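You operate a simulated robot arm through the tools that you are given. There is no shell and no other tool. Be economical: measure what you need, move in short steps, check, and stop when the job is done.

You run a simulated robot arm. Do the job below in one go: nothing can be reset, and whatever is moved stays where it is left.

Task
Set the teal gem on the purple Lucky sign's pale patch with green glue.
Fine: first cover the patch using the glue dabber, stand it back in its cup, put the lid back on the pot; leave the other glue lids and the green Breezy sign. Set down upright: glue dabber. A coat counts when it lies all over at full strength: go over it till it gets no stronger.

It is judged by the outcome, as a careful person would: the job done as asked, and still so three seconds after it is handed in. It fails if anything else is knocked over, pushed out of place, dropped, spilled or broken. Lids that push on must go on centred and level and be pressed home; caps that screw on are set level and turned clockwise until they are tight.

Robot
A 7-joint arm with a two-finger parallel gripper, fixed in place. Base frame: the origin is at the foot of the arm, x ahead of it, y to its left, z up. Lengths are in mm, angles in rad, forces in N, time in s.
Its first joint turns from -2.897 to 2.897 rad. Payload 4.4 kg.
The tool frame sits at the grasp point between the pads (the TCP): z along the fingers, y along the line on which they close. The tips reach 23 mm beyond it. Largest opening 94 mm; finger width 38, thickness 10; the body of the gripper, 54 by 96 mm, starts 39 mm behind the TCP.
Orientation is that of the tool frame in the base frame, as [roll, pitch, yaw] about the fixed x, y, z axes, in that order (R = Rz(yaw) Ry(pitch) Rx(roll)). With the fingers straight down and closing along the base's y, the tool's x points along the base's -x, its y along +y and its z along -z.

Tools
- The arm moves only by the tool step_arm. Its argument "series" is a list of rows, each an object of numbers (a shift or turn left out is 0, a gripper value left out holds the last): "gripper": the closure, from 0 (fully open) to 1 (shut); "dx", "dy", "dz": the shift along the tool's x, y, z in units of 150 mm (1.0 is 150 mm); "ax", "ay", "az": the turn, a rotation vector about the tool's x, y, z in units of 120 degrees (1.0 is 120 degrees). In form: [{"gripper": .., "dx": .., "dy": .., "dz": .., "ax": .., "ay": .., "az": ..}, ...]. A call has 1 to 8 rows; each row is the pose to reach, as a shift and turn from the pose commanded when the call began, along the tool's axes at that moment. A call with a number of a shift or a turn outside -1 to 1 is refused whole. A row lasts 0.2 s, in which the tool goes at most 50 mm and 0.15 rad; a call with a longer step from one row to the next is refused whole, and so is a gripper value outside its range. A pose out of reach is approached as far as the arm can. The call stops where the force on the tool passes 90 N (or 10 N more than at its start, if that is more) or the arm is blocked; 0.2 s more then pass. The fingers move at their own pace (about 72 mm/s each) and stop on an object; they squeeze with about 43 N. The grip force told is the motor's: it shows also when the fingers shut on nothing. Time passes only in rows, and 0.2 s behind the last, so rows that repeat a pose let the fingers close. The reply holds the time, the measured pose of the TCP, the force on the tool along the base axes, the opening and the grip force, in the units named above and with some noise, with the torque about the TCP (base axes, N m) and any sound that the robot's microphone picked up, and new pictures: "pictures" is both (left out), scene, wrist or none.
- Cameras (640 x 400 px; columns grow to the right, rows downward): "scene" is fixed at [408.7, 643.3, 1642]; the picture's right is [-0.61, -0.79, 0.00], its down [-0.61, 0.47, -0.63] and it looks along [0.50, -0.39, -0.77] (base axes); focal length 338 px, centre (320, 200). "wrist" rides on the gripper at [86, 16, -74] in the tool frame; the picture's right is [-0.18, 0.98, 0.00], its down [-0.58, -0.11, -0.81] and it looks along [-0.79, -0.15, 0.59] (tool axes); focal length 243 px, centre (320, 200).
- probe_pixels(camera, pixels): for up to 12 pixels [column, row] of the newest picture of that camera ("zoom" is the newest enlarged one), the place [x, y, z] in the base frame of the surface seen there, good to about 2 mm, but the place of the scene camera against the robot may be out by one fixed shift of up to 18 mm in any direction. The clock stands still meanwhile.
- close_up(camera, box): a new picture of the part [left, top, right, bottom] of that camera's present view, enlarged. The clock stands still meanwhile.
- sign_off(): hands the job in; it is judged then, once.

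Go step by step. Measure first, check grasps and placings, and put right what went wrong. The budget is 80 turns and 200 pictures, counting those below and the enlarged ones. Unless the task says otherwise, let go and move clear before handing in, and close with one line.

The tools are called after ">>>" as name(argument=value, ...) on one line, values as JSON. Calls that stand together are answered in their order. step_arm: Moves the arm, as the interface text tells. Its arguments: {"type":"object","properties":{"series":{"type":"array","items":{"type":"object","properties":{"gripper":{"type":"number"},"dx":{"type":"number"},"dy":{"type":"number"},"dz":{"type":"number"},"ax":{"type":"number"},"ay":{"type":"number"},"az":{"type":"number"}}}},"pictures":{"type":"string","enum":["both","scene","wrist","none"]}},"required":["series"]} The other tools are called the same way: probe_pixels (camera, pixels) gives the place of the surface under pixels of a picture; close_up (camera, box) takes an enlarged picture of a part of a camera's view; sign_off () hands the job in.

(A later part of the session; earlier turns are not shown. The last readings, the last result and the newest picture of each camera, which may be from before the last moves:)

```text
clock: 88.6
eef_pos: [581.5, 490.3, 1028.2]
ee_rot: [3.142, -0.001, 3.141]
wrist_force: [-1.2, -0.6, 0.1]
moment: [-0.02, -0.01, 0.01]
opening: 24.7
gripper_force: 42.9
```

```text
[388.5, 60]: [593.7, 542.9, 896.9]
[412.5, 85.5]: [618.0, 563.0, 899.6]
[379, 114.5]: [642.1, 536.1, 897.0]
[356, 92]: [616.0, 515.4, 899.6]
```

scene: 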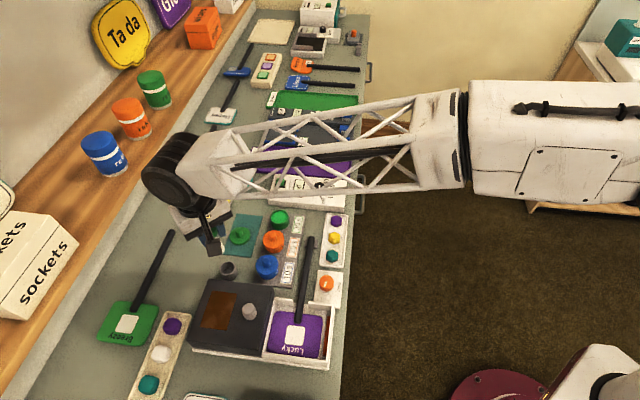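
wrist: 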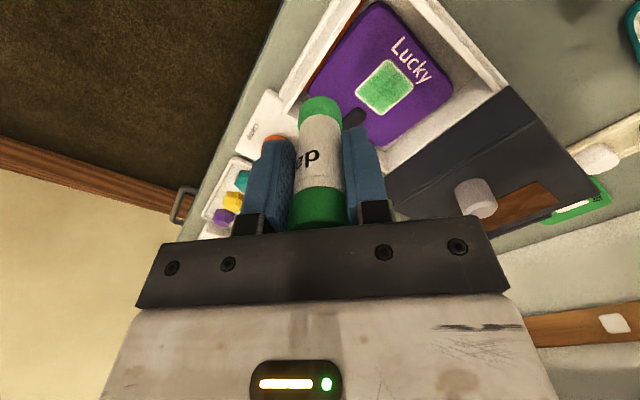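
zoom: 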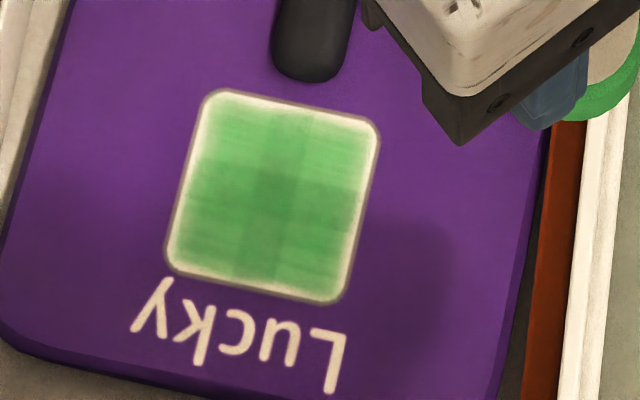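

>>> step_arm(series=[{"dx": -0.1, "dy": 0.17, "dz": 0.05}, {"dx": -0.24, "dy": 0.327, "dz": 0.2}, {"dx": -0.24, "dy": 0.327, "dz": 0.4}, {"dx": -0.24, "dy": 0.327, "dz": 0.475}, {"dx": -0.24, "dy": 0.327, "dz": 0.475}], pictures="none")

>>> step_arm(series=[{"dx": 0.008, "dy": -0.094}, {"dx": 0.008, "dy": -0.094, "dz": 0.034}, {"dx": -0.012, "dy": -0.077, "dz": 0.034}, {"dx": 0.028, "dy": -0.111, "dz": 0.034}, {"dx": -0.009, "dy": -0.114, "dz": 0.034}, {"dx": 0.025, "dy": -0.074, "dz": 0.034}, {"dx": 0.008, "dy": -0.094, "dz": 0.034}, {"dx": 0.008, "dy": -0.094}], pictures="none")

>>> step_arm(series=[{"dx": -0.102, "dy": 0.086}, {"dx": -0.102, "dy": 0.086, "dz": 0.034}, {"dx": -0.122, "dy": 0.103, "dz": 0.034}, {"dx": -0.082, "dy": 0.069, "dz": 0.034}, {"dx": -0.119, "dy": 0.066, "dz": 0.034}, {"dx": -0.085, "dy": 0.106, "dz": 0.034}, {"dx": -0.102, "dy": 0.086, "dz": 0.034}, {"dx": -0.102, "dy": 0.086}], pictures="none")

>>> step_arm(series=[{"dx": 0.086, "dy": 0.102}, {"dx": 0.086, "dy": 0.102, "dz": 0.034}, {"dx": 0.066, "dy": 0.119, "dz": 0.034}, {"dx": 0.106, "dy": 0.085, "dz": 0.034}, {"dx": 0.069, "dy": 0.082, "dz": 0.034}, {"dx": 0.103, "dy": 0.122, "dz": 0.034}, {"dx": 0.086, "dy": 0.102, "dz": 0.034}, {"dx": 0.086, "dy": 0.102}], pictures="none")

>>> step_arm(series=[{"dx": 0.102, "dy": -0.086}, {"dx": 0.102, "dy": -0.086, "dz": 0.034}, {"dx": 0.082, "dy": -0.069, "dz": 0.034}, {"dx": 0.122, "dy": -0.103, "dz": 0.034}, {"dx": 0.085, "dy": -0.106, "dz": 0.034}, {"dx": 0.119, "dy": -0.066, "dz": 0.034}, {"dx": 0.102, "dy": -0.086, "dz": 0.034}, {"dx": 0.102, "dy": -0.086}], pictures="none")

>>> step_arm(series=[{"dx": 0, "dy": 0, "dz": -0.15}, {"dx": 0.05, "dy": -0.15, "dz": -0.3}, {"dx": 0.146, "dy": -0.335, "dz": -0.475}, {"dx": 0.146, "dy": -0.335, "dz": -0.475}], pictures="wrist")

>>> close_up(camera="wrist", box=[355, 52, 419, 112])

>>> close_up(camera="scene", box=[283, 312, 323, 352])

```text
clock: 89.8
eef_pos: [616.4, 539.9, 956.4]
ee_rot: [-3.14, 0.001, 3.141]
wrist_force: [-0.4, -0.8, -0.8]
moment: [0.0, 0.01, -0.02]
opening: 24.5
gripper_force: 42.8
```

```text
clock: 91.6
eef_pos: [615.0, 525.4, 955.7]
ee_rot: [-3.14, -0.002, 3.141]
wrist_force: [0.5, 1.0, -0.3]
moment: [0.0, -0.01, 0.0]
opening: 24.4
gripper_force: 43.1
```

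```text
clock: 93.4
eef_pos: [629.9, 539.4, 956.1]
ee_rot: [3.141, 0.0, -3.141]
wrist_force: [0.0, -0.4, -0.5]
moment: [-0.06, 0.02, -0.01]
opening: 24.4
gripper_force: 43.2
```

```text
clock: 95.2
eef_pos: [616.6, 553.3, 955.5]
ee_rot: [-3.138, -0.004, 3.142]
wrist_force: [-0.4, 0.7, -0.7]
moment: [0.0, -0.01, -0.02]
opening: 24.7
gripper_force: 43.2
```

```text
clock: 97.0
eef_pos: [602.2, 541.1, 955.2]
ee_rot: [-3.14, -0.001, -3.141]
wrist_force: [0.4, 0.4, -0.4]
moment: [0.02, 0.0, 0.0]
opening: 24.6
gripper_force: 42.7
```

```text
clock: 98.0
eef_pos: [580.2, 491.3, 1027.6]
ee_rot: [3.141, 0.0, 3.141]
wrist_force: [-0.1, -0.7, -0.8]
moment: [0.03, 0.0, 0.02]
opening: 25.0
gripper_force: 42.3
```

wrist: 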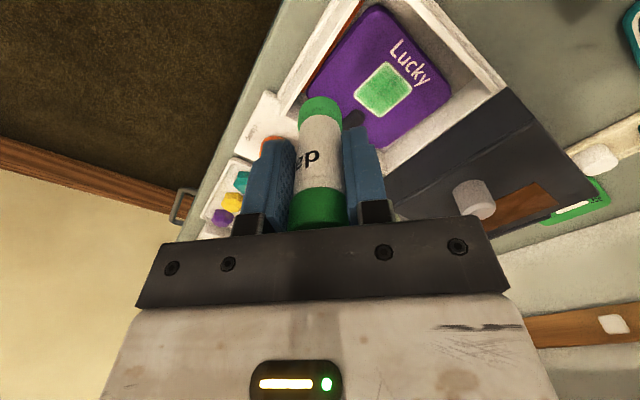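

```text
6.67 times, centred on (387, 82) of wrist
```

zoom: 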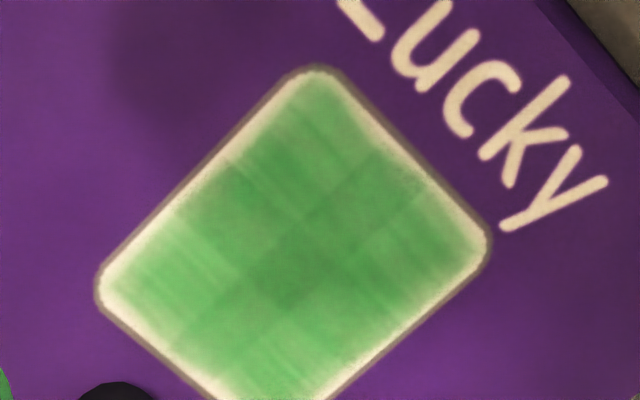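

```text
10.00 times, centred on (303, 332) of scene
```

zoom: 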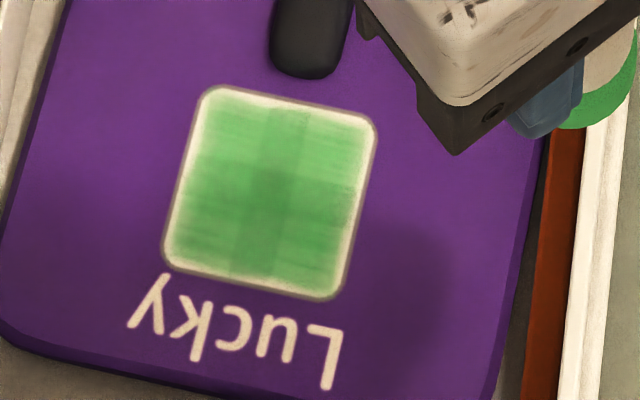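

Nothing changed after another full round with a wet pad, so the coat has reached full strength. Next I'll return the dabber to its cup at (838,592).

>>> step_arm(series=[{"dx": -0.25, "dy": 0.08}, {"dx": -0.5, "dy": 0.16}, {"dx": -0.75, "dy": 0.25}, {"dx": -0.86, "dy": 0.335}], pictures="none")

>>> step_arm(series=[{"dx": -0.25, "dy": 0.08}, {"dx": -0.5, "dy": 0.16}, {"dx": -0.75, "dy": 0.25}, {"dx": -0.86, "dy": 0.336}, {"dx": -0.86, "dy": 0.336}], pictures="wrist")

>>> close_up(camera="wrist", box=[220, 0, 460, 180])

```text
clock: 99.0
eef_pos: [710.9, 541.2, 1028.9]
ee_rot: [3.141, 0.0, 3.141]
wrist_force: [-1.3, -0.4, -0.1]
moment: [-0.01, 0.01, 0.0]
opening: 24.8
gripper_force: 42.5
```

```text
clock: 100.2
eef_pos: [838.9, 592.8, 1028.2]
ee_rot: [-3.142, 0.0, -3.141]
wrist_force: [0.6, -0.5, 0.0]
moment: [-0.02, -0.04, -0.01]
opening: 24.6
gripper_force: 43.2
```

wrist: 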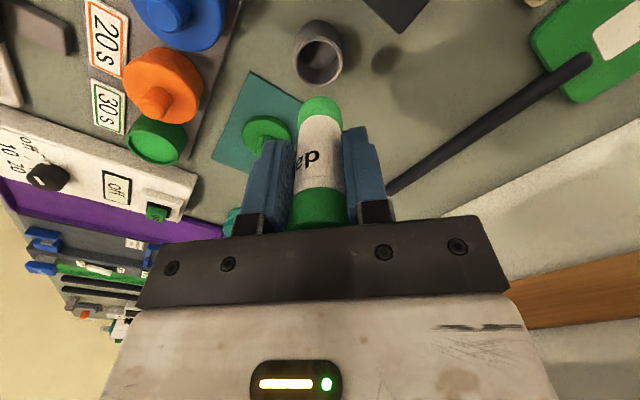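

```text
2.22 times, centred on (340, 90) of wrist
```

zoom: 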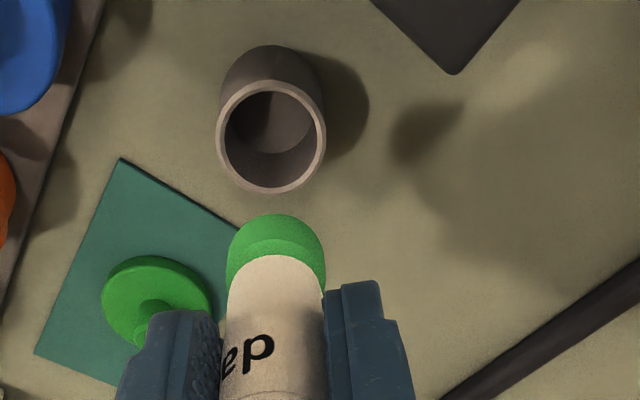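

Checking the cup rim position, at zoom (270,137), before lowering.

>>> probe_pixels(camera="zoom", pixels=[[221, 135], [321, 140], [268, 84], [272, 189], [275, 218], [270, 145]])

```text
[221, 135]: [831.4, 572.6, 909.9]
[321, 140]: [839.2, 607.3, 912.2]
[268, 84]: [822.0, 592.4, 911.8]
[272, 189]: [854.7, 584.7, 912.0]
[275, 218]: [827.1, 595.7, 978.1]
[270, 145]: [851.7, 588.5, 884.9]
```

The cup's centre is (838.4,590.5). I'll shift 2 mm and lower the dabber in.

>>> step_arm(series=[{"dy": -0.014}, {"dy": -0.014, "dz": 0.2}, {"dy": -0.014, "dz": 0.4}, {"dy": -0.014, "dz": 0.52}, {"dy": -0.014, "dz": 0.575}, {"dy": -0.014, "dz": 0.575}], pictures="none")

>>> step_arm(series=[{"dz": 0.008}, {"dz": 0.013}, {"dz": 0.013}], pictures="wrist")

```text
clock: 101.6
eef_pos: [838.5, 590.3, 941.8]
ee_rot: [3.141, 0.003, -3.141]
wrist_force: [-0.3, -0.4, -0.3]
moment: [0.03, -0.01, -0.02]
opening: 24.8
gripper_force: 42.4
```

```text
clock: 102.4
eef_pos: [839.0, 588.9, 939.6]
ee_rot: [3.14, 0.0, -3.14]
wrist_force: [-0.1, 0.2, -0.2]
moment: [0.0, 0.01, 0.02]
opening: 24.7
gripper_force: 43.0
```

wrist: 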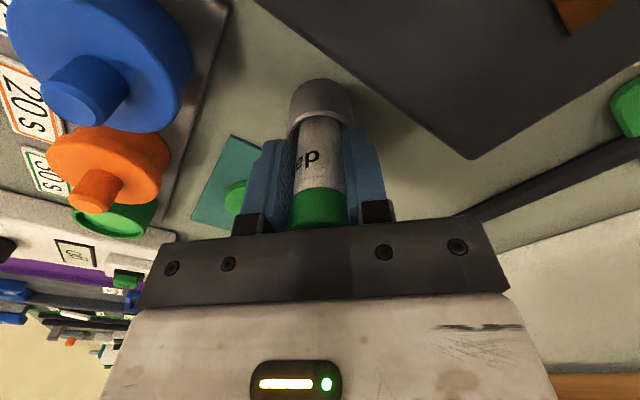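

It's in the cup and nearly at the bottom. I'll go down 1 mm, release with a modest opening, and rise.

>>> step_arm(series=[{"dz": 0.008}, {"dz": 0.008}, {"dz": 0.008, "gripper": 0.5}, {"dz": 0.008, "gripper": 0.5}, {"dz": -0.1}, {"dz": -0.4}, {"dz": -0.6}], pictures="wrist")

>>> close_up(camera="wrist", box=[220, 0, 460, 180])

```text
clock: 104.0
eef_pos: [838.3, 588.4, 1029.2]
ee_rot: [3.14, -0.001, -3.142]
wrist_force: [0.4, -0.2, -0.6]
moment: [-0.04, 0.01, -0.01]
opening: 46.9
gripper_force: 0.1
```

wrist: 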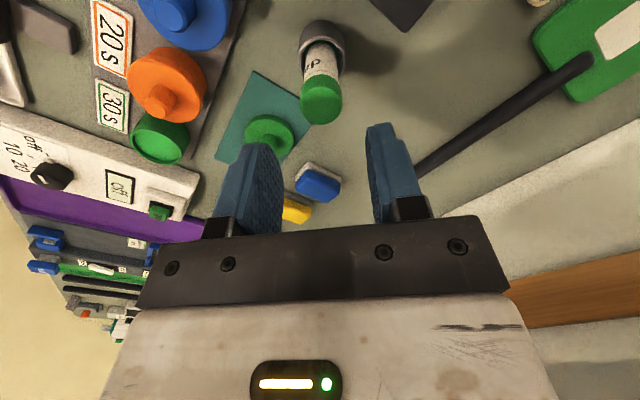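

```text
2.22 times, centred on (340, 90) of wrist
```

zoom: 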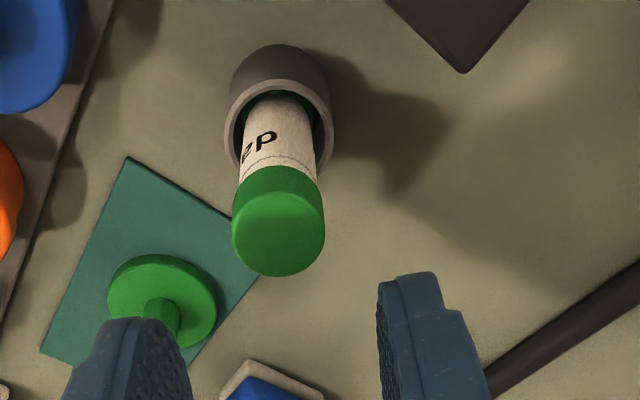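

The dabber stands upright in its cup. Next I'll go above the lid on the mat.

>>> step_arm(series=[{"dx": -0.15, "dy": -0.15}, {"dx": -0.33, "dy": -0.34}, {"dx": -0.495, "dy": -0.513}, {"dx": -0.495, "dy": -0.513, "dz": 0.22}, {"dx": -0.495, "dy": -0.513, "dz": 0.22}], pictures="wrist")

>>> close_up(camera="wrist", box=[220, 0, 460, 180])

```text
clock: 105.2
eef_pos: [913.1, 511.7, 997.0]
ee_rot: [-3.141, 0.001, -3.142]
wrist_force: [0.4, 0.0, -0.6]
moment: [0.01, 0.01, 0.01]
opening: 47.1
gripper_force: 0.1
```

wrist: 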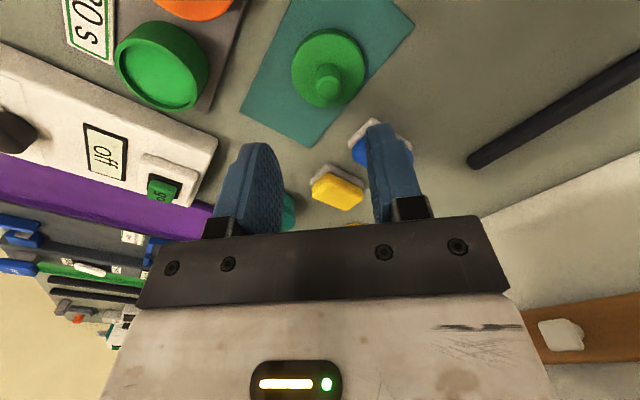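

```text
2.22 times, centred on (340, 90) of wrist
```

zoom: 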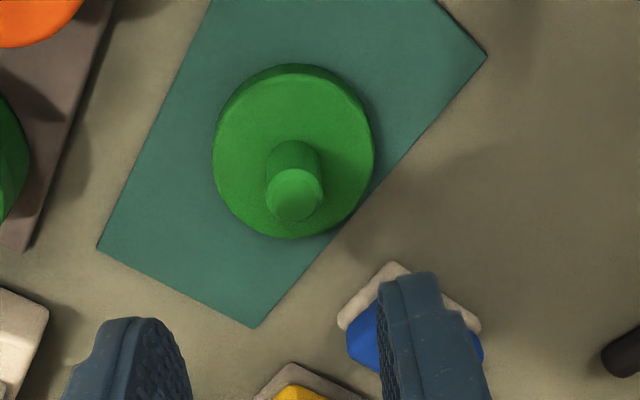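

>>> probe_pixels(camera="zoom", pixels=[[294, 194], [294, 217], [270, 195], [320, 195], [216, 150], [371, 160], [293, 238], [293, 76]])

>>> probe_pixels(camera="wrist", pixels=[[118, 58], [207, 79], [157, 24], [168, 107], [162, 68]])

```text
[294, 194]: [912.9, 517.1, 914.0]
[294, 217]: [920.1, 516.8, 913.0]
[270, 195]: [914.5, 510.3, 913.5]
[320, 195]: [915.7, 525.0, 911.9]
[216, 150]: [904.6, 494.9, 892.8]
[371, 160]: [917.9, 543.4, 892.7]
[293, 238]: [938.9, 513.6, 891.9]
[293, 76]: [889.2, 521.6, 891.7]
```

```text
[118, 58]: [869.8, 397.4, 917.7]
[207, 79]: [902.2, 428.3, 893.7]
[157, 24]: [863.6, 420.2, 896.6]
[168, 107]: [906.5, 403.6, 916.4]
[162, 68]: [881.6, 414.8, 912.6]
```

The knob is at (914,517), 5 mm from where I expected. I'll recentre, descend to z≈919.5, and grip.

>>> step_arm(series=[{"dx": -0.005, "dy": 0.035}, {"dx": -0.005, "dy": 0.035, "dz": 0.25}, {"dx": -0.005, "dy": 0.035, "dz": 0.45}, {"dx": -0.005, "dy": 0.035, "dz": 0.513}, {"dx": -0.005, "dy": 0.035, "dz": 0.513, "gripper": 1}, {"dx": -0.005, "dy": 0.035, "dz": 0.513, "gripper": 1}, {"dx": -0.005, "dy": 0.035, "dz": 0.513, "gripper": 1}], pictures="none")

>>> step_arm(series=[{"dz": -0.2}, {"dz": -0.4}, {"dz": -0.53}, {"dz": -0.53}], pictures="wrist")

>>> close_up(camera="wrist", box=[220, 30, 460, 210])

```text
clock: 106.8
eef_pos: [913.0, 518.5, 919.3]
ee_rot: [-3.141, 0.0, -3.142]
wrist_force: [-0.1, -0.4, -1.0]
moment: [0.01, -0.03, 0.01]
opening: 15.6
gripper_force: 43.2
```

```text
clock: 107.8
eef_pos: [912.8, 517.3, 998.0]
ee_rot: [-3.14, 0.0, 3.14]
wrist_force: [-0.4, 0.5, -1.2]
moment: [-0.03, 0.01, 0.01]
opening: 15.6
gripper_force: 42.9
```

wrist: 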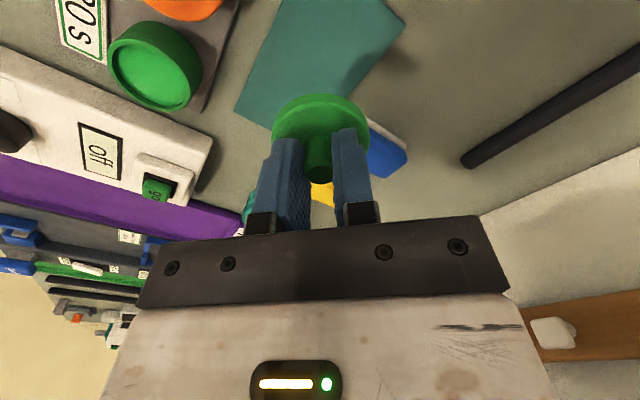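

```text
2.22 times, centred on (340, 120) of wrist
```

zoom: 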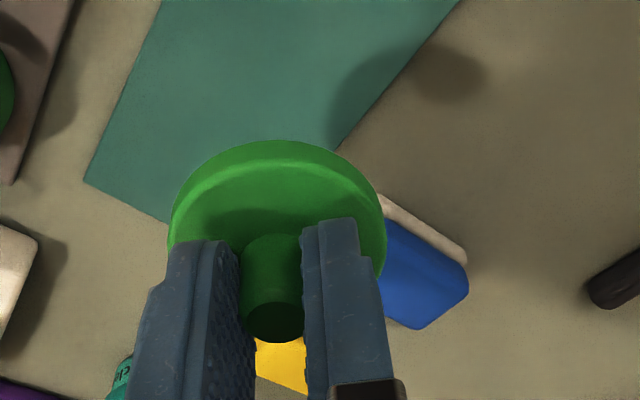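

The lid is held level. I'll move over the pot at (884,411.5) and check alignment.

>>> step_arm(series=[{"dx": 0.06, "dy": -0.25}, {"dx": 0.13, "dy": -0.5}, {"dx": 0.192, "dy": -0.705}, {"dx": 0.192, "dy": -0.705, "dz": 0.1}, {"dx": 0.192, "dy": -0.705, "dz": 0.1}], pictures="wrist")

>>> close_up(camera="wrist", box=[240, 20, 400, 140])

```text
clock: 109.0
eef_pos: [885.3, 411.3, 982.6]
ee_rot: [-3.141, 0.0, 3.14]
wrist_force: [0.4, -0.1, 0.1]
moment: [0.02, 0.01, 0.01]
opening: 15.7
gripper_force: 43.2
```

wrist: 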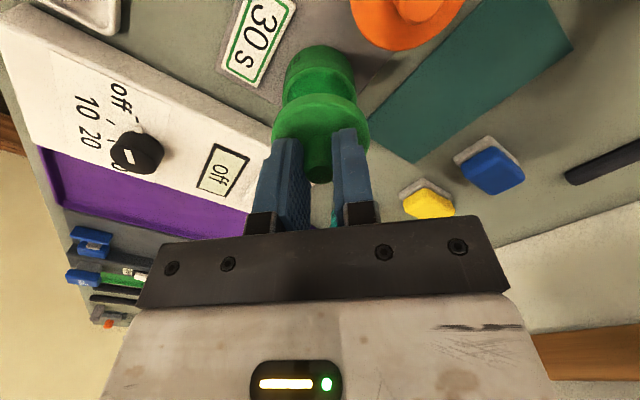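

```text
3.33 times, centred on (320, 80) of wrist
```

zoom: 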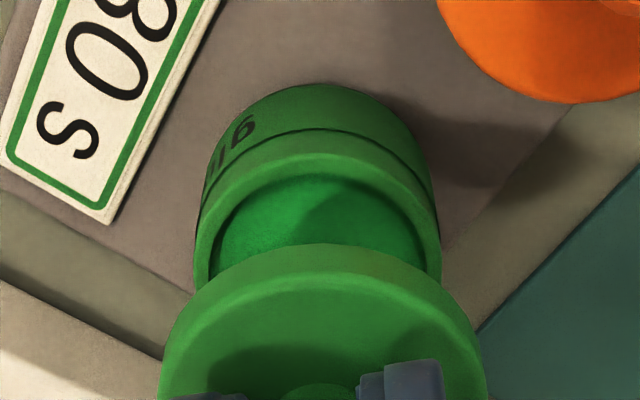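

>>> probe_pixels(camera="zoom", pixels=[[202, 235], [434, 235], [318, 163], [180, 330], [465, 330], [325, 290], [330, 255]])

```text
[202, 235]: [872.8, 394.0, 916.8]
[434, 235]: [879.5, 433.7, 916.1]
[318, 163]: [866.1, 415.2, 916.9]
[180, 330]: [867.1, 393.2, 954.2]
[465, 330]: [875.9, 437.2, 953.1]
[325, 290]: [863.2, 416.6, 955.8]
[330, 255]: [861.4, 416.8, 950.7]
```

The lid lines up with the pot from the earlier lid-on measurement of (885,411.3). I'll lower it to just above seating.

>>> step_arm(series=[{"dz": 0.1}, {"dz": 0.19}, {"dz": 0.215}, {"dz": 0.215}], pictures="none")

>>> step_arm(series=[{"dz": 0.01}, {"dz": 0.02}, {"dz": 0.02}], pictures="wrist")

>>> close_up(camera="wrist", box=[240, 20, 400, 140])

```text
clock: 110.0
eef_pos: [884.4, 410.4, 950.7]
ee_rot: [3.14, 0.001, -3.14]
wrist_force: [0.4, 0.3, -0.6]
moment: [0.01, -0.01, 0.0]
opening: 15.5
gripper_force: 42.9
```

```text
clock: 110.8
eef_pos: [886.9, 411.6, 952.3]
ee_rot: [3.138, 0.003, -3.141]
wrist_force: [-2.2, -6.4, 34.3]
moment: [-0.32, 0.8, 0.05]
opening: 15.8
gripper_force: 43.1
```

wrist: 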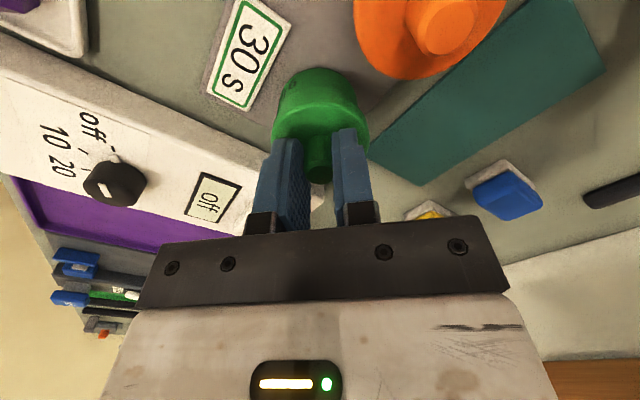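

```text
3.33 times, centred on (320, 80) of wrist
```

zoom: 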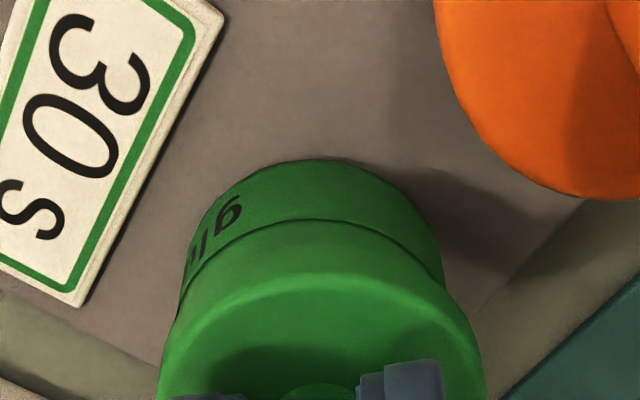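

Contact came early at 951, and the moment (0.8 N·m) shows the near side of the rim touching, so the lid sits about 2 mm too far out. I'll lift, shift 2 mm toward the base, and try again.

>>> step_arm(series=[{"dz": -0.05}, {"dz": -0.05, "dx": 0.014}, {"dz": -0.02, "dx": 0.014}, {"dz": 0, "dx": 0.014}, {"dz": 0, "dx": 0.014}], pictures="none")

```text
clock: 112.0
eef_pos: [883.7, 412.0, 951.1]
ee_rot: [3.138, 0.003, 3.141]
wrist_force: [-8.9, 0.6, 30.0]
moment: [-0.22, -0.42, -0.01]
opening: 15.5
gripper_force: 43.6
```

Now the far side touches, so the right spot lies between. I'll shift 1 mm back and 0.5 mm in −y, then press.

>>> step_arm(series=[{"dz": -0.04}, {"dz": -0.04, "dx": -0.007, "dy": -0.004}, {"dz": -0.02, "dx": -0.007, "dy": -0.004}, {"dz": 0, "dx": -0.007, "dy": -0.004}, {"dz": 0, "dx": -0.007, "dy": -0.004}], pictures="none")

```text
clock: 113.2
eef_pos: [884.3, 411.6, 948.3]
ee_rot: [3.141, 0.0, 3.14]
wrist_force: [-0.2, -0.1, -0.8]
moment: [-0.02, -0.02, -0.01]
opening: 15.7
gripper_force: 43.1
```

At 948.3 there is no force, so the lid has entered its seat. I'll press down in small steps.

>>> step_arm(series=[{"dz": 0.01}, {"dz": 0.02}, {"dz": 0.02}], pictures="none")

>>> step_arm(series=[{"dz": 0.01}, {"dz": 0.02}, {"dz": 0.02}], pictures="none")

```text
clock: 114.0
eef_pos: [883.0, 411.4, 946.6]
ee_rot: [-3.141, 0.003, 3.141]
wrist_force: [-1.4, -2.5, 16.5]
moment: [-0.44, 0.1, -0.03]
opening: 15.7
gripper_force: 42.9
```

```text
clock: 114.8
eef_pos: [884.5, 410.8, 944.5]
ee_rot: [3.141, 0.003, 3.141]
wrist_force: [-10.9, -25.4, 41.2]
moment: [-0.47, 0.07, -0.06]
opening: 15.6
gripper_force: 42.5
heard: snap
```

It snapped home. I'll ease the load, open, rise and inspect.

>>> step_arm(series=[{"dz": -0.013}, {"dz": -0.013, "gripper": 0.5}, {"dz": -0.013, "gripper": 0.5}, {"dz": -0.1}, {"dz": -0.35}, {"dz": -0.5}], pictures="both")

>>> close_up(camera="wrist", box=[240, 20, 400, 140])

>>> close_up(camera="scene", box=[240, 190, 360, 290])

```text
clock: 116.2
eef_pos: [883.2, 411.4, 1016.9]
ee_rot: [3.141, -0.002, -3.141]
wrist_force: [-0.1, 0.3, -0.7]
moment: [0.02, -0.01, -0.02]
opening: 47.1
gripper_force: 0.1
```

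scene: 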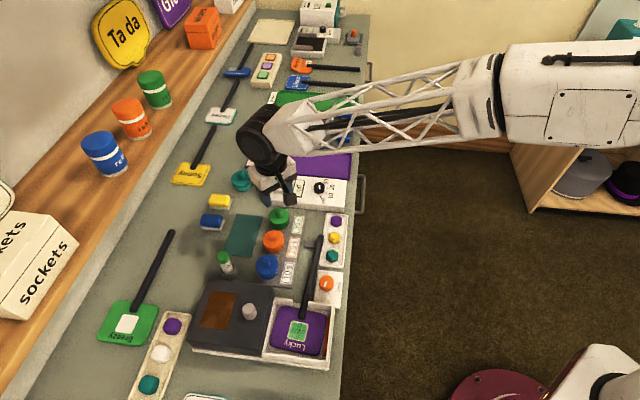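
wrist: 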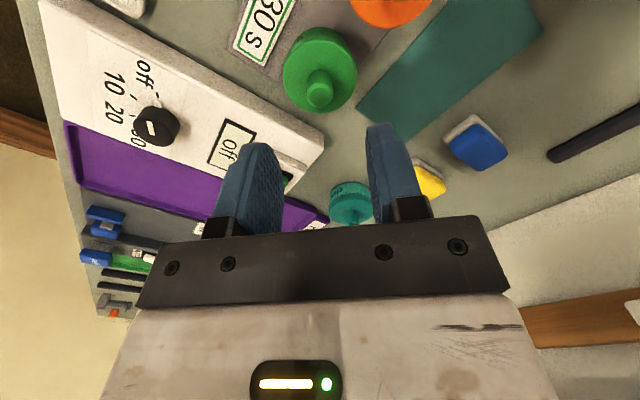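

```text
3.33 times, centred on (320, 80) of wrist
```

zoom: 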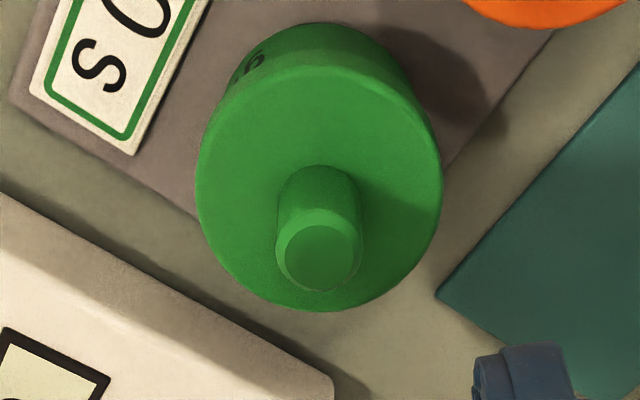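

```text
4.00 times, centred on (300, 240) of scene
```

zoom: 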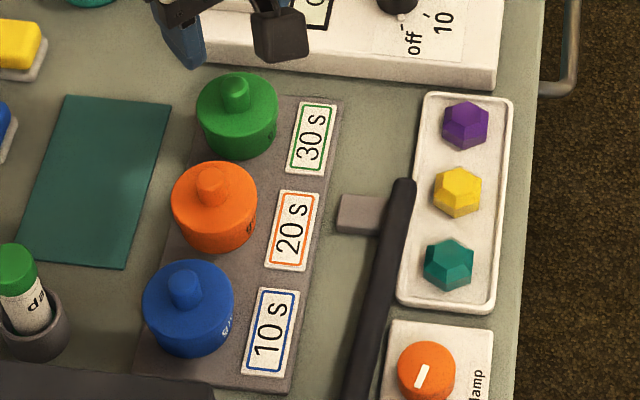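

The lid looks seated, but the Lucky handle has swung off its grey rest block toward the gem tray. I'll check the lid's level and measure the handle and rest so I can put it back.

>>> probe_pixels(camera="wrist", pixels=[[285, 77], [355, 85], [325, 108], [320, 45], [319, 94]])

>>> probe_pixels(camera="zoom", pixels=[[403, 185], [400, 200], [390, 250], [375, 300], [355, 205], [355, 215], [345, 225], [410, 220], [448, 258]])

```text
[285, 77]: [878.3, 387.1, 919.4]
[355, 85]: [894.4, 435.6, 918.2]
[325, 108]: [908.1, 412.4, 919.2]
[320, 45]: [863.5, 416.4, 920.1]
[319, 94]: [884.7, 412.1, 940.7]
```

```text
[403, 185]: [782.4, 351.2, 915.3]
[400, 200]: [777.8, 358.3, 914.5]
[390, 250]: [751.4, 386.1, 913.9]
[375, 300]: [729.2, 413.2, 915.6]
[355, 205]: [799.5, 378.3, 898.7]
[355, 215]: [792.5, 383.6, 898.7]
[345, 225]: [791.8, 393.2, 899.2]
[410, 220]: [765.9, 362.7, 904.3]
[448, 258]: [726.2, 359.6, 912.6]
```

The lid's top reads 918–920 all round, level and home. I'll move to view the Lucky handle, the rest block and the gems with the wrist camera.

>>> step_arm(series=[{"dx": 0.2, "dz": -0.2}, {"dx": 0.5, "dz": -0.3}, {"dx": 0.8, "dz": -0.3}, {"dx": 1.0, "dz": -0.3}], pictures="none")

>>> step_arm(series=[{"dx": 0.3}, {"dx": 0.6, "dy": 0.1}, {"dx": 0.75, "dy": 0.1}, {"dx": 0.75, "dy": 0.1}], pictures="wrist")

>>> close_up(camera="wrist", box=[200, 0, 470, 170])

```text
clock: 117.2
eef_pos: [733.3, 411.7, 1063.6]
ee_rot: [-3.141, 0.0, 3.139]
wrist_force: [0.5, 0.1, -0.2]
moment: [-0.04, 0.0, 0.0]
opening: 46.9
gripper_force: 0.1
```

```text
clock: 118.2
eef_pos: [620.6, 426.2, 1063.3]
ee_rot: [-3.141, 0.001, 3.142]
wrist_force: [1.0, 0.0, 0.1]
moment: [-0.01, 0.01, 0.01]
opening: 47.1
gripper_force: 0.0
```

wrist: 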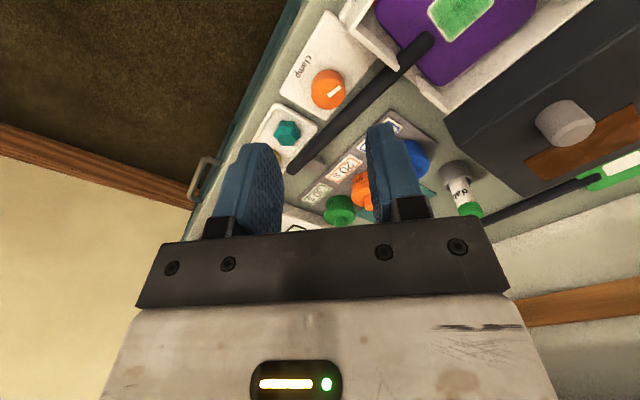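

```text
2.35 times, centred on (335, 85) of wrist
```

zoom: 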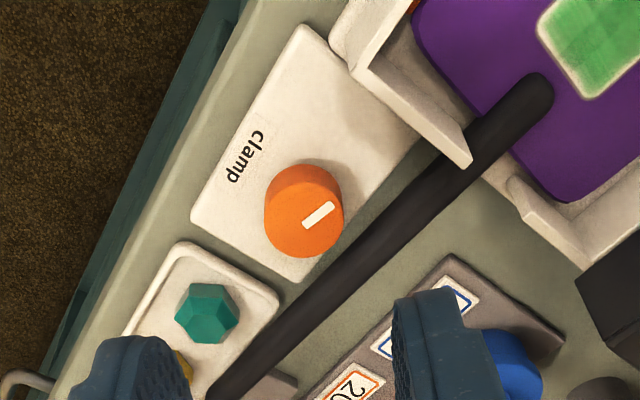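

>>> probe_pixels(camera="zoom", pixels=[[300, 272], [270, 290], [335, 268], [285, 322], [240, 372], [450, 155], [540, 85], [335, 225], [275, 335], [330, 90], [465, 155], [515, 185]])

>>> close_up(camera="wrist", box=[270, 100, 350, 180])

```text
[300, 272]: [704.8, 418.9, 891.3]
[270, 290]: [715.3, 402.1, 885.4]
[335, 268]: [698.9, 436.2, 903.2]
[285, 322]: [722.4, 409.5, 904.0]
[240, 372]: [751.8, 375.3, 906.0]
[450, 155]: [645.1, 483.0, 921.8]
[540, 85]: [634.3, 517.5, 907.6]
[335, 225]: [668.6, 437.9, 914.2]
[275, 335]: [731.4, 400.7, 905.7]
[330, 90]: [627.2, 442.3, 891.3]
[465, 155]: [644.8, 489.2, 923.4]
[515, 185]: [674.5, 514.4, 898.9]
```

```text
5.00 times, centred on (310, 140) of wrist
```

zoom: 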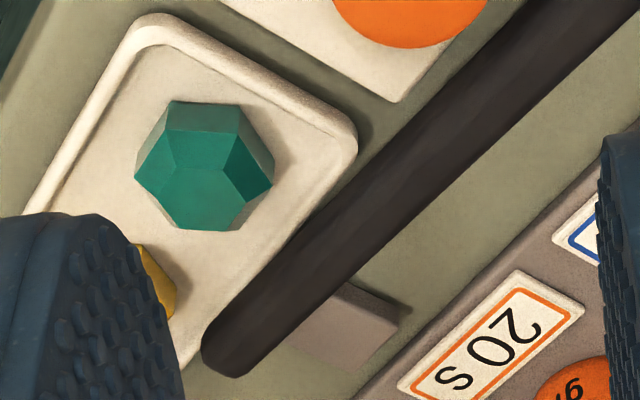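

The handle (top z≈905) leans against the gem tray and has rotated about 5.4° from its original line. I'll probe the tray rim height and the gem before gripping the handle to swing it back.

>>> probe_pixels(camera="zoom", pixels=[[345, 145], [290, 95], [160, 20], [205, 165], [205, 195], [140, 165], [270, 180], [350, 230], [370, 320], [400, 80], [230, 350], [450, 120]])

```text
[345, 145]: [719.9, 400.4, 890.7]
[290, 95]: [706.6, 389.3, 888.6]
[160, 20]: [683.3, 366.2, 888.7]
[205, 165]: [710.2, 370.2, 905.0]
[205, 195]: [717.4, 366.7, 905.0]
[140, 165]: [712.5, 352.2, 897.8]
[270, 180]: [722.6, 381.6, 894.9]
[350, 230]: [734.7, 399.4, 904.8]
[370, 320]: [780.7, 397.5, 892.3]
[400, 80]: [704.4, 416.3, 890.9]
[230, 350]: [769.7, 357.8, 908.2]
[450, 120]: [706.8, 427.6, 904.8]
```

The tray rim is at only z≈890, so the fingers (tips at 897) clear it. I'll rotate to close across the handle and hover over (718,418.5).

>>> step_arm(series=[{"dx": -0.1, "az": 0.055, "gripper": 0.66}, {"dx": -0.2, "az": 0.11, "dy": -0.02}, {"dx": -0.3, "az": 0.17, "dy": -0.03}, {"dx": -0.4, "az": 0.23, "dy": -0.04, "dz": 0.15}, {"dx": -0.5, "az": 0.29, "dy": -0.05, "dz": 0.3}, {"dx": -0.6, "az": 0.35, "dy": -0.051, "dz": 0.45}, {"dx": -0.649, "az": 0.4125, "dy": -0.051, "dz": 0.6}, {"dx": -0.649, "az": 0.4125, "dy": -0.051, "dz": 0.6}], pictures="both")

>>> close_up(camera="wrist", box=[200, 0, 440, 180])

```text
clock: 120.0
eef_pos: [719.1, 418.9, 971.7]
ee_rot: [-3.141, 0.001, 2.276]
wrist_force: [0.8, 0.3, -0.5]
moment: [-0.02, 0.0, -0.02]
opening: 32.2
gripper_force: 0.0
```

scene: 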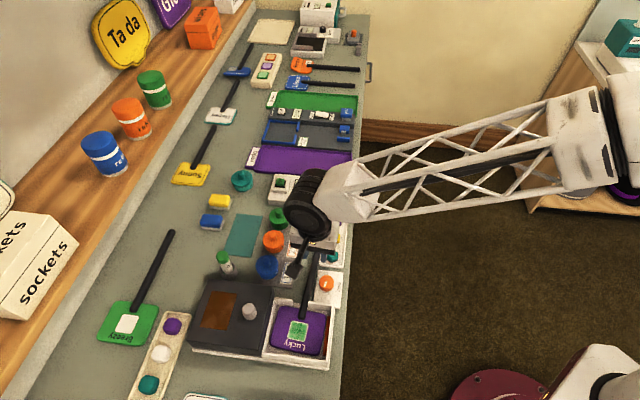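
wrist: 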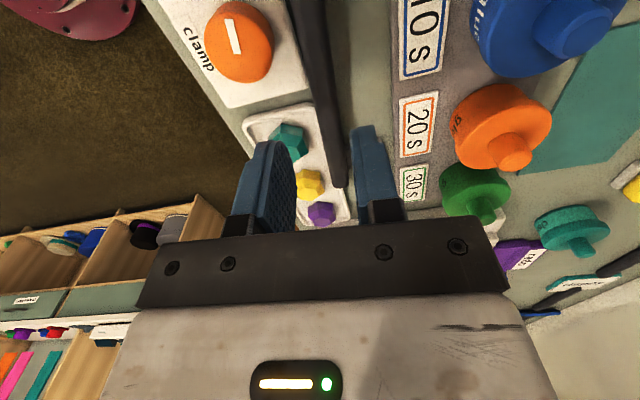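

```text
2.22 times, centred on (320, 90) of wrist
```

zoom: 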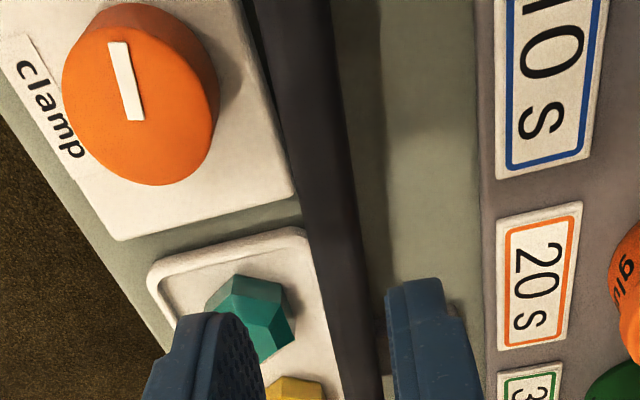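

The handle lies between the fingers, with clearance to the gem and clamp knob. I'll go down to TCP z≈921 and close on it.

>>> step_arm(series=[{"dz": 0.15}, {"dz": 0.28}, {"dz": 0.335}, {"dz": 0.335, "gripper": 1}, {"dz": 0.335, "gripper": 1}, {"dz": 0.335, "gripper": 1}], pictures="wrist")

```text
clock: 121.4
eef_pos: [719.3, 418.3, 921.6]
ee_rot: [3.139, -0.001, 2.276]
wrist_force: [11.3, 11.0, -2.0]
moment: [0.14, -0.35, -1.52]
opening: 15.3
gripper_force: 43.2
5 turns are left
```

wrist: 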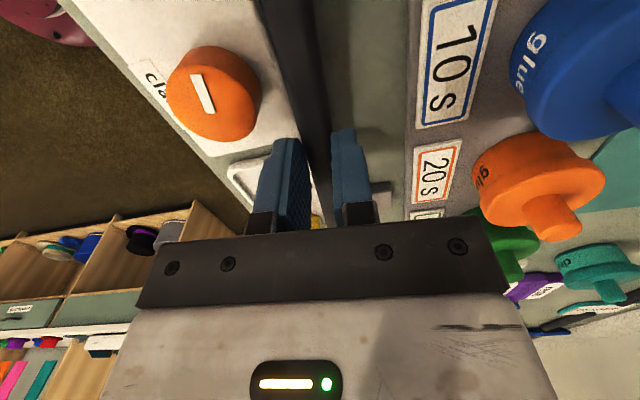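

The handle is gripped and few turns remain, so I'll batch. I'll swing the sign back until the handle sits on its rest, release, rise, and move to a pose showing both the sign and the gems.

>>> step_arm(series=[{"dx": 0.013, "dy": 0.023, "az": -0.01}, {"dx": 0.026, "dy": 0.046, "az": -0.019}, {"dx": 0.039, "dy": 0.069, "az": -0.028}, {"dx": 0.051, "dy": 0.092, "az": -0.0375}, {"dx": 0.051, "dy": 0.092, "az": -0.0375}], pictures="none")

>>> step_arm(series=[{"gripper": 0.66}, {"gripper": 0.66}, {"dz": -0.2}, {"dz": -0.45}, {"dz": -0.7}, {"dz": -0.9}], pictures="none")

>>> step_arm(series=[{"dx": 0.3, "gripper": 0.2}, {"dx": 0.6}, {"dx": 0.9}, {"dx": 1.0}], pictures="none")

>>> step_arm(series=[{"dx": 0.3, "dy": 0.03}, {"dx": 0.48, "dy": 0.05}, {"dx": 0.48, "dy": 0.05}, {"dx": 0.48, "dy": 0.05}], pictures="both")

>>> close_up(camera="scene", box=[270, 210, 360, 360])

>>> close_up(camera="wrist", box=[200, 0, 440, 200])

```text
clock: 122.6
eef_pos: [723.9, 433.6, 921.7]
ee_rot: [3.14, 0.0, 2.356]
wrist_force: [-0.4, -0.4, 0.5]
moment: [-0.02, -0.07, 0.04]
opening: 14.9
gripper_force: 43.0
```

```text
clock: 124.0
eef_pos: [723.7, 433.7, 1058.0]
ee_rot: [-3.14, 0.0, 2.356]
wrist_force: [0.4, -0.2, 0.3]
moment: [0.0, -0.01, -0.02]
opening: 31.9
gripper_force: 0.1
```

```text
clock: 125.0
eef_pos: [619.2, 540.9, 1058.8]
ee_rot: [-3.141, 0.001, 2.356]
wrist_force: [0.0, 0.2, 0.4]
moment: [-0.01, 0.01, -0.01]
opening: 75.0
gripper_force: 0.0
```

```text
clock: 126.0
eef_pos: [570.2, 596.6, 1057.2]
ee_rot: [-3.141, 0.001, 2.356]
wrist_force: [0.4, -0.3, 0.2]
moment: [0.03, 0.02, 0.02]
opening: 75.3
gripper_force: 0.2
```

scene: 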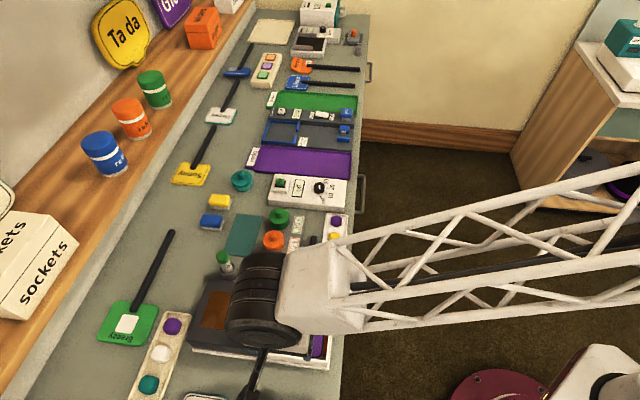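
wrist: 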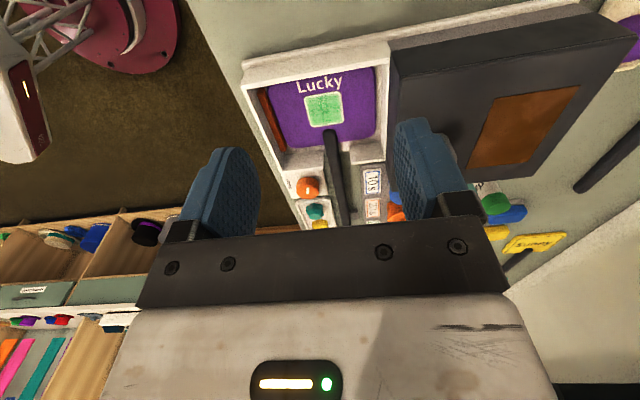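

```text
2.67 times, centred on (315, 285) of scene
```

zoom: 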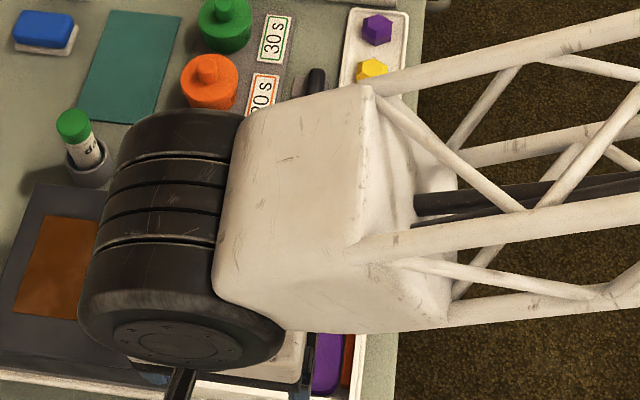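

```text
2.00 times, centred on (320, 100) of wrist
4 turns are left
```

zoom: 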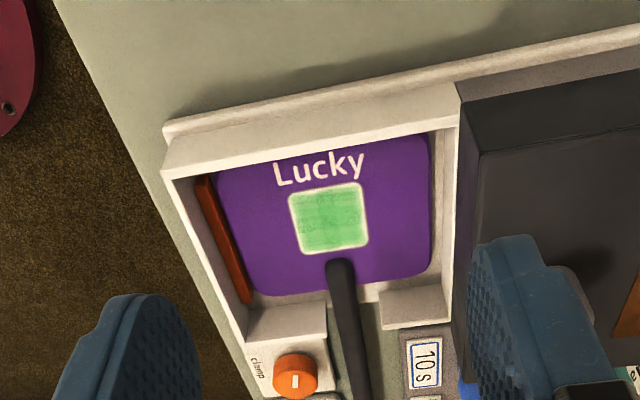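

The sign is square in its tray again and the teal gem is undisturbed at wrist (315,211). I'll probe the patch corners here, then grasp the gem at the measured (715.5,368) and carry it over the sign.

>>> probe_pixels(camera="wrist", pixels=[[345.5, 99], [383.5, 92.5], [345.5, 126], [383, 124], [364, 109], [345, 112], [364, 93], [384, 108], [364, 126], [315, 211], [430, 60], [428, 100]])

>>> probe_pixels(camera="zoom", pixels=[[291, 196], [363, 186], [301, 252], [367, 245], [328, 218], [295, 224], [327, 191], [366, 215], [333, 249], [342, 268], [462, 110], [455, 330]])

>>> step_arm(series=[{"dx": -0.25, "dy": -0.05, "gripper": 0.55}, {"dx": -0.5, "dy": -0.1}, {"dx": -0.75, "dy": -0.15}, {"dx": -0.881, "dy": -0.196}], pictures="none")

>>> step_arm(series=[{"dx": -0.25, "dy": -0.05, "az": -0.03}, {"dx": -0.5, "dy": -0.1, "az": -0.06}, {"dx": -0.75, "dy": -0.15, "az": -0.075}, {"dx": -0.881, "dy": -0.196, "az": -0.075}, {"dx": -0.881, "dy": -0.196, "az": -0.075, "dz": 0.2}, {"dx": -0.881, "dy": -0.196, "az": -0.075, "dz": 0.4}, {"dx": -0.881, "dy": -0.196, "az": -0.075, "dz": 0.4}], pictures="wrist")

>>> step_arm(series=[{"dz": 0.2}, {"dz": 0.4}, {"dz": 0.5}, {"dz": 0.547}, {"dz": 0.547, "gripper": 1}, {"dz": 0.547, "gripper": 1}, {"dz": 0.547, "gripper": 1}], pictures="none")

>>> step_arm(series=[{"dz": -0.1}, {"dz": -0.3}, {"dz": -0.55}, {"dz": -0.6}], pictures="wrist")

>>> step_arm(series=[{"dx": 0.2, "dy": 0.09}, {"dx": 0.4, "dy": 0.18}, {"dx": 0.6225, "dy": 0.281}], pictures="none")

>>> step_arm(series=[{"dx": 0.2, "dy": 0.09}, {"dx": 0.4, "dy": 0.18}, {"dx": 0.6225, "dy": 0.281}, {"dx": 0.6225, "dy": 0.281}], pictures="wrist")

>>> close_up(camera="wrist", box=[220, 20, 460, 200])

```text
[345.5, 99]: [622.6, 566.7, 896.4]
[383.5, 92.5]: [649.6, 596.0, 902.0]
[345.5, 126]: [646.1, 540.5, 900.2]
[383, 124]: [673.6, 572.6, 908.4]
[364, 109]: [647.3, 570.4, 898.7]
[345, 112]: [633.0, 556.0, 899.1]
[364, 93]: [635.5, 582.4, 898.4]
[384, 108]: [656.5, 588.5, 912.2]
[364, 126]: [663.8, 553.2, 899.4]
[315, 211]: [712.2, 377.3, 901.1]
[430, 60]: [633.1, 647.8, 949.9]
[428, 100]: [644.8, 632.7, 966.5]
```

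```text
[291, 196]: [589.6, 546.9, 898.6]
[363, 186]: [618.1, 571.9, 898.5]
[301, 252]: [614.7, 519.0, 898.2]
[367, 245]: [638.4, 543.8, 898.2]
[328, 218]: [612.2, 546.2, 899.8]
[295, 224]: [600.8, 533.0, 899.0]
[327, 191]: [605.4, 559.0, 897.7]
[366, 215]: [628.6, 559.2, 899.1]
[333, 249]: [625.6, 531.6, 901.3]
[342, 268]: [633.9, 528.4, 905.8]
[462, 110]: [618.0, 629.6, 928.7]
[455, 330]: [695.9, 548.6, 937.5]
```

```text
clock: 127.0
eef_pos: [646.0, 482.2, 1056.2]
ee_rot: [3.14, 0.001, 2.355]
wrist_force: [-0.4, 0.2, -0.5]
moment: [0.01, 0.0, 0.02]
opening: 42.2
gripper_force: 0.0
```

```text
clock: 128.6
eef_pos: [717.2, 367.5, 998.8]
ee_rot: [-3.14, 0.0, 2.513]
wrist_force: [0.0, 0.2, 0.3]
moment: [0.03, -0.01, -0.04]
opening: 42.3
gripper_force: 0.0
```

wrist: 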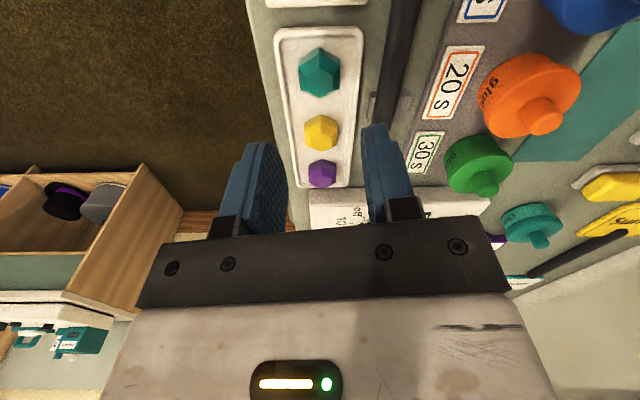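

```text
clock: 130.2
eef_pos: [718.2, 367.8, 915.6]
ee_rot: [3.141, -0.001, 2.512]
wrist_force: [-0.6, -0.2, 0.1]
moment: [-0.02, 0.02, 0.0]
opening: 28.2
gripper_force: 43.3
```

```text
clock: 131.2
eef_pos: [717.5, 368.2, 1005.8]
ee_rot: [-3.14, 0.0, 2.516]
wrist_force: [-0.5, 0.4, -0.2]
moment: [0.01, 0.0, 0.01]
opening: 28.5
gripper_force: 42.9
```

wrist: 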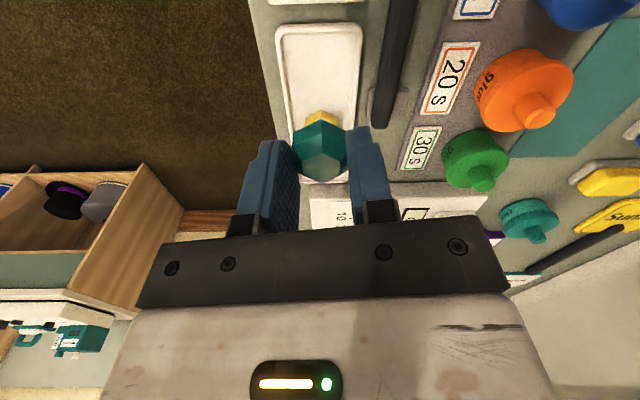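

```text
clock: 132.0
eef_pos: [667.3, 457.5, 1005.2]
ee_rot: [-3.141, 0.0, 2.512]
wrist_force: [0.4, -0.3, -0.8]
moment: [0.0, 0.01, 0.01]
opening: 27.7
gripper_force: 43.0
```

```text
clock: 133.0
eef_pos: [616.2, 546.2, 1006.0]
ee_rot: [3.14, 0.0, 2.514]
wrist_force: [-0.3, -0.3, 0.0]
moment: [0.02, 0.01, 0.02]
opening: 27.8
gripper_force: 42.9
```

wrist: 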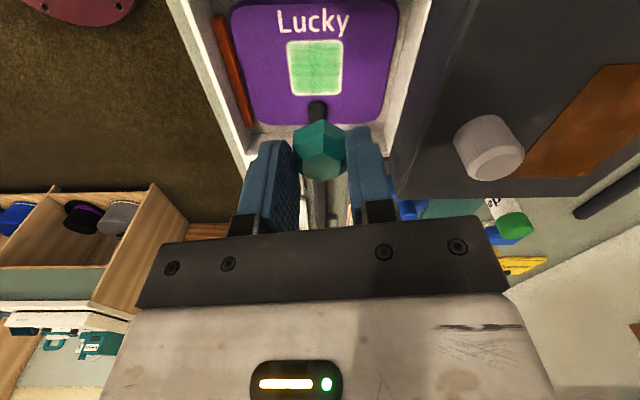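

```text
2.22 times, centred on (340, 110) of wrist
3 turns are left
```

zoom: 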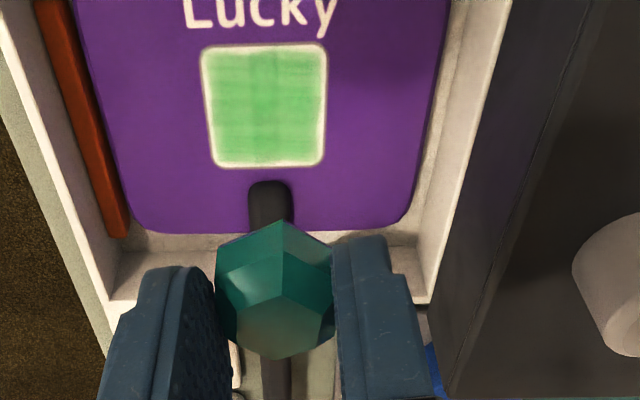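

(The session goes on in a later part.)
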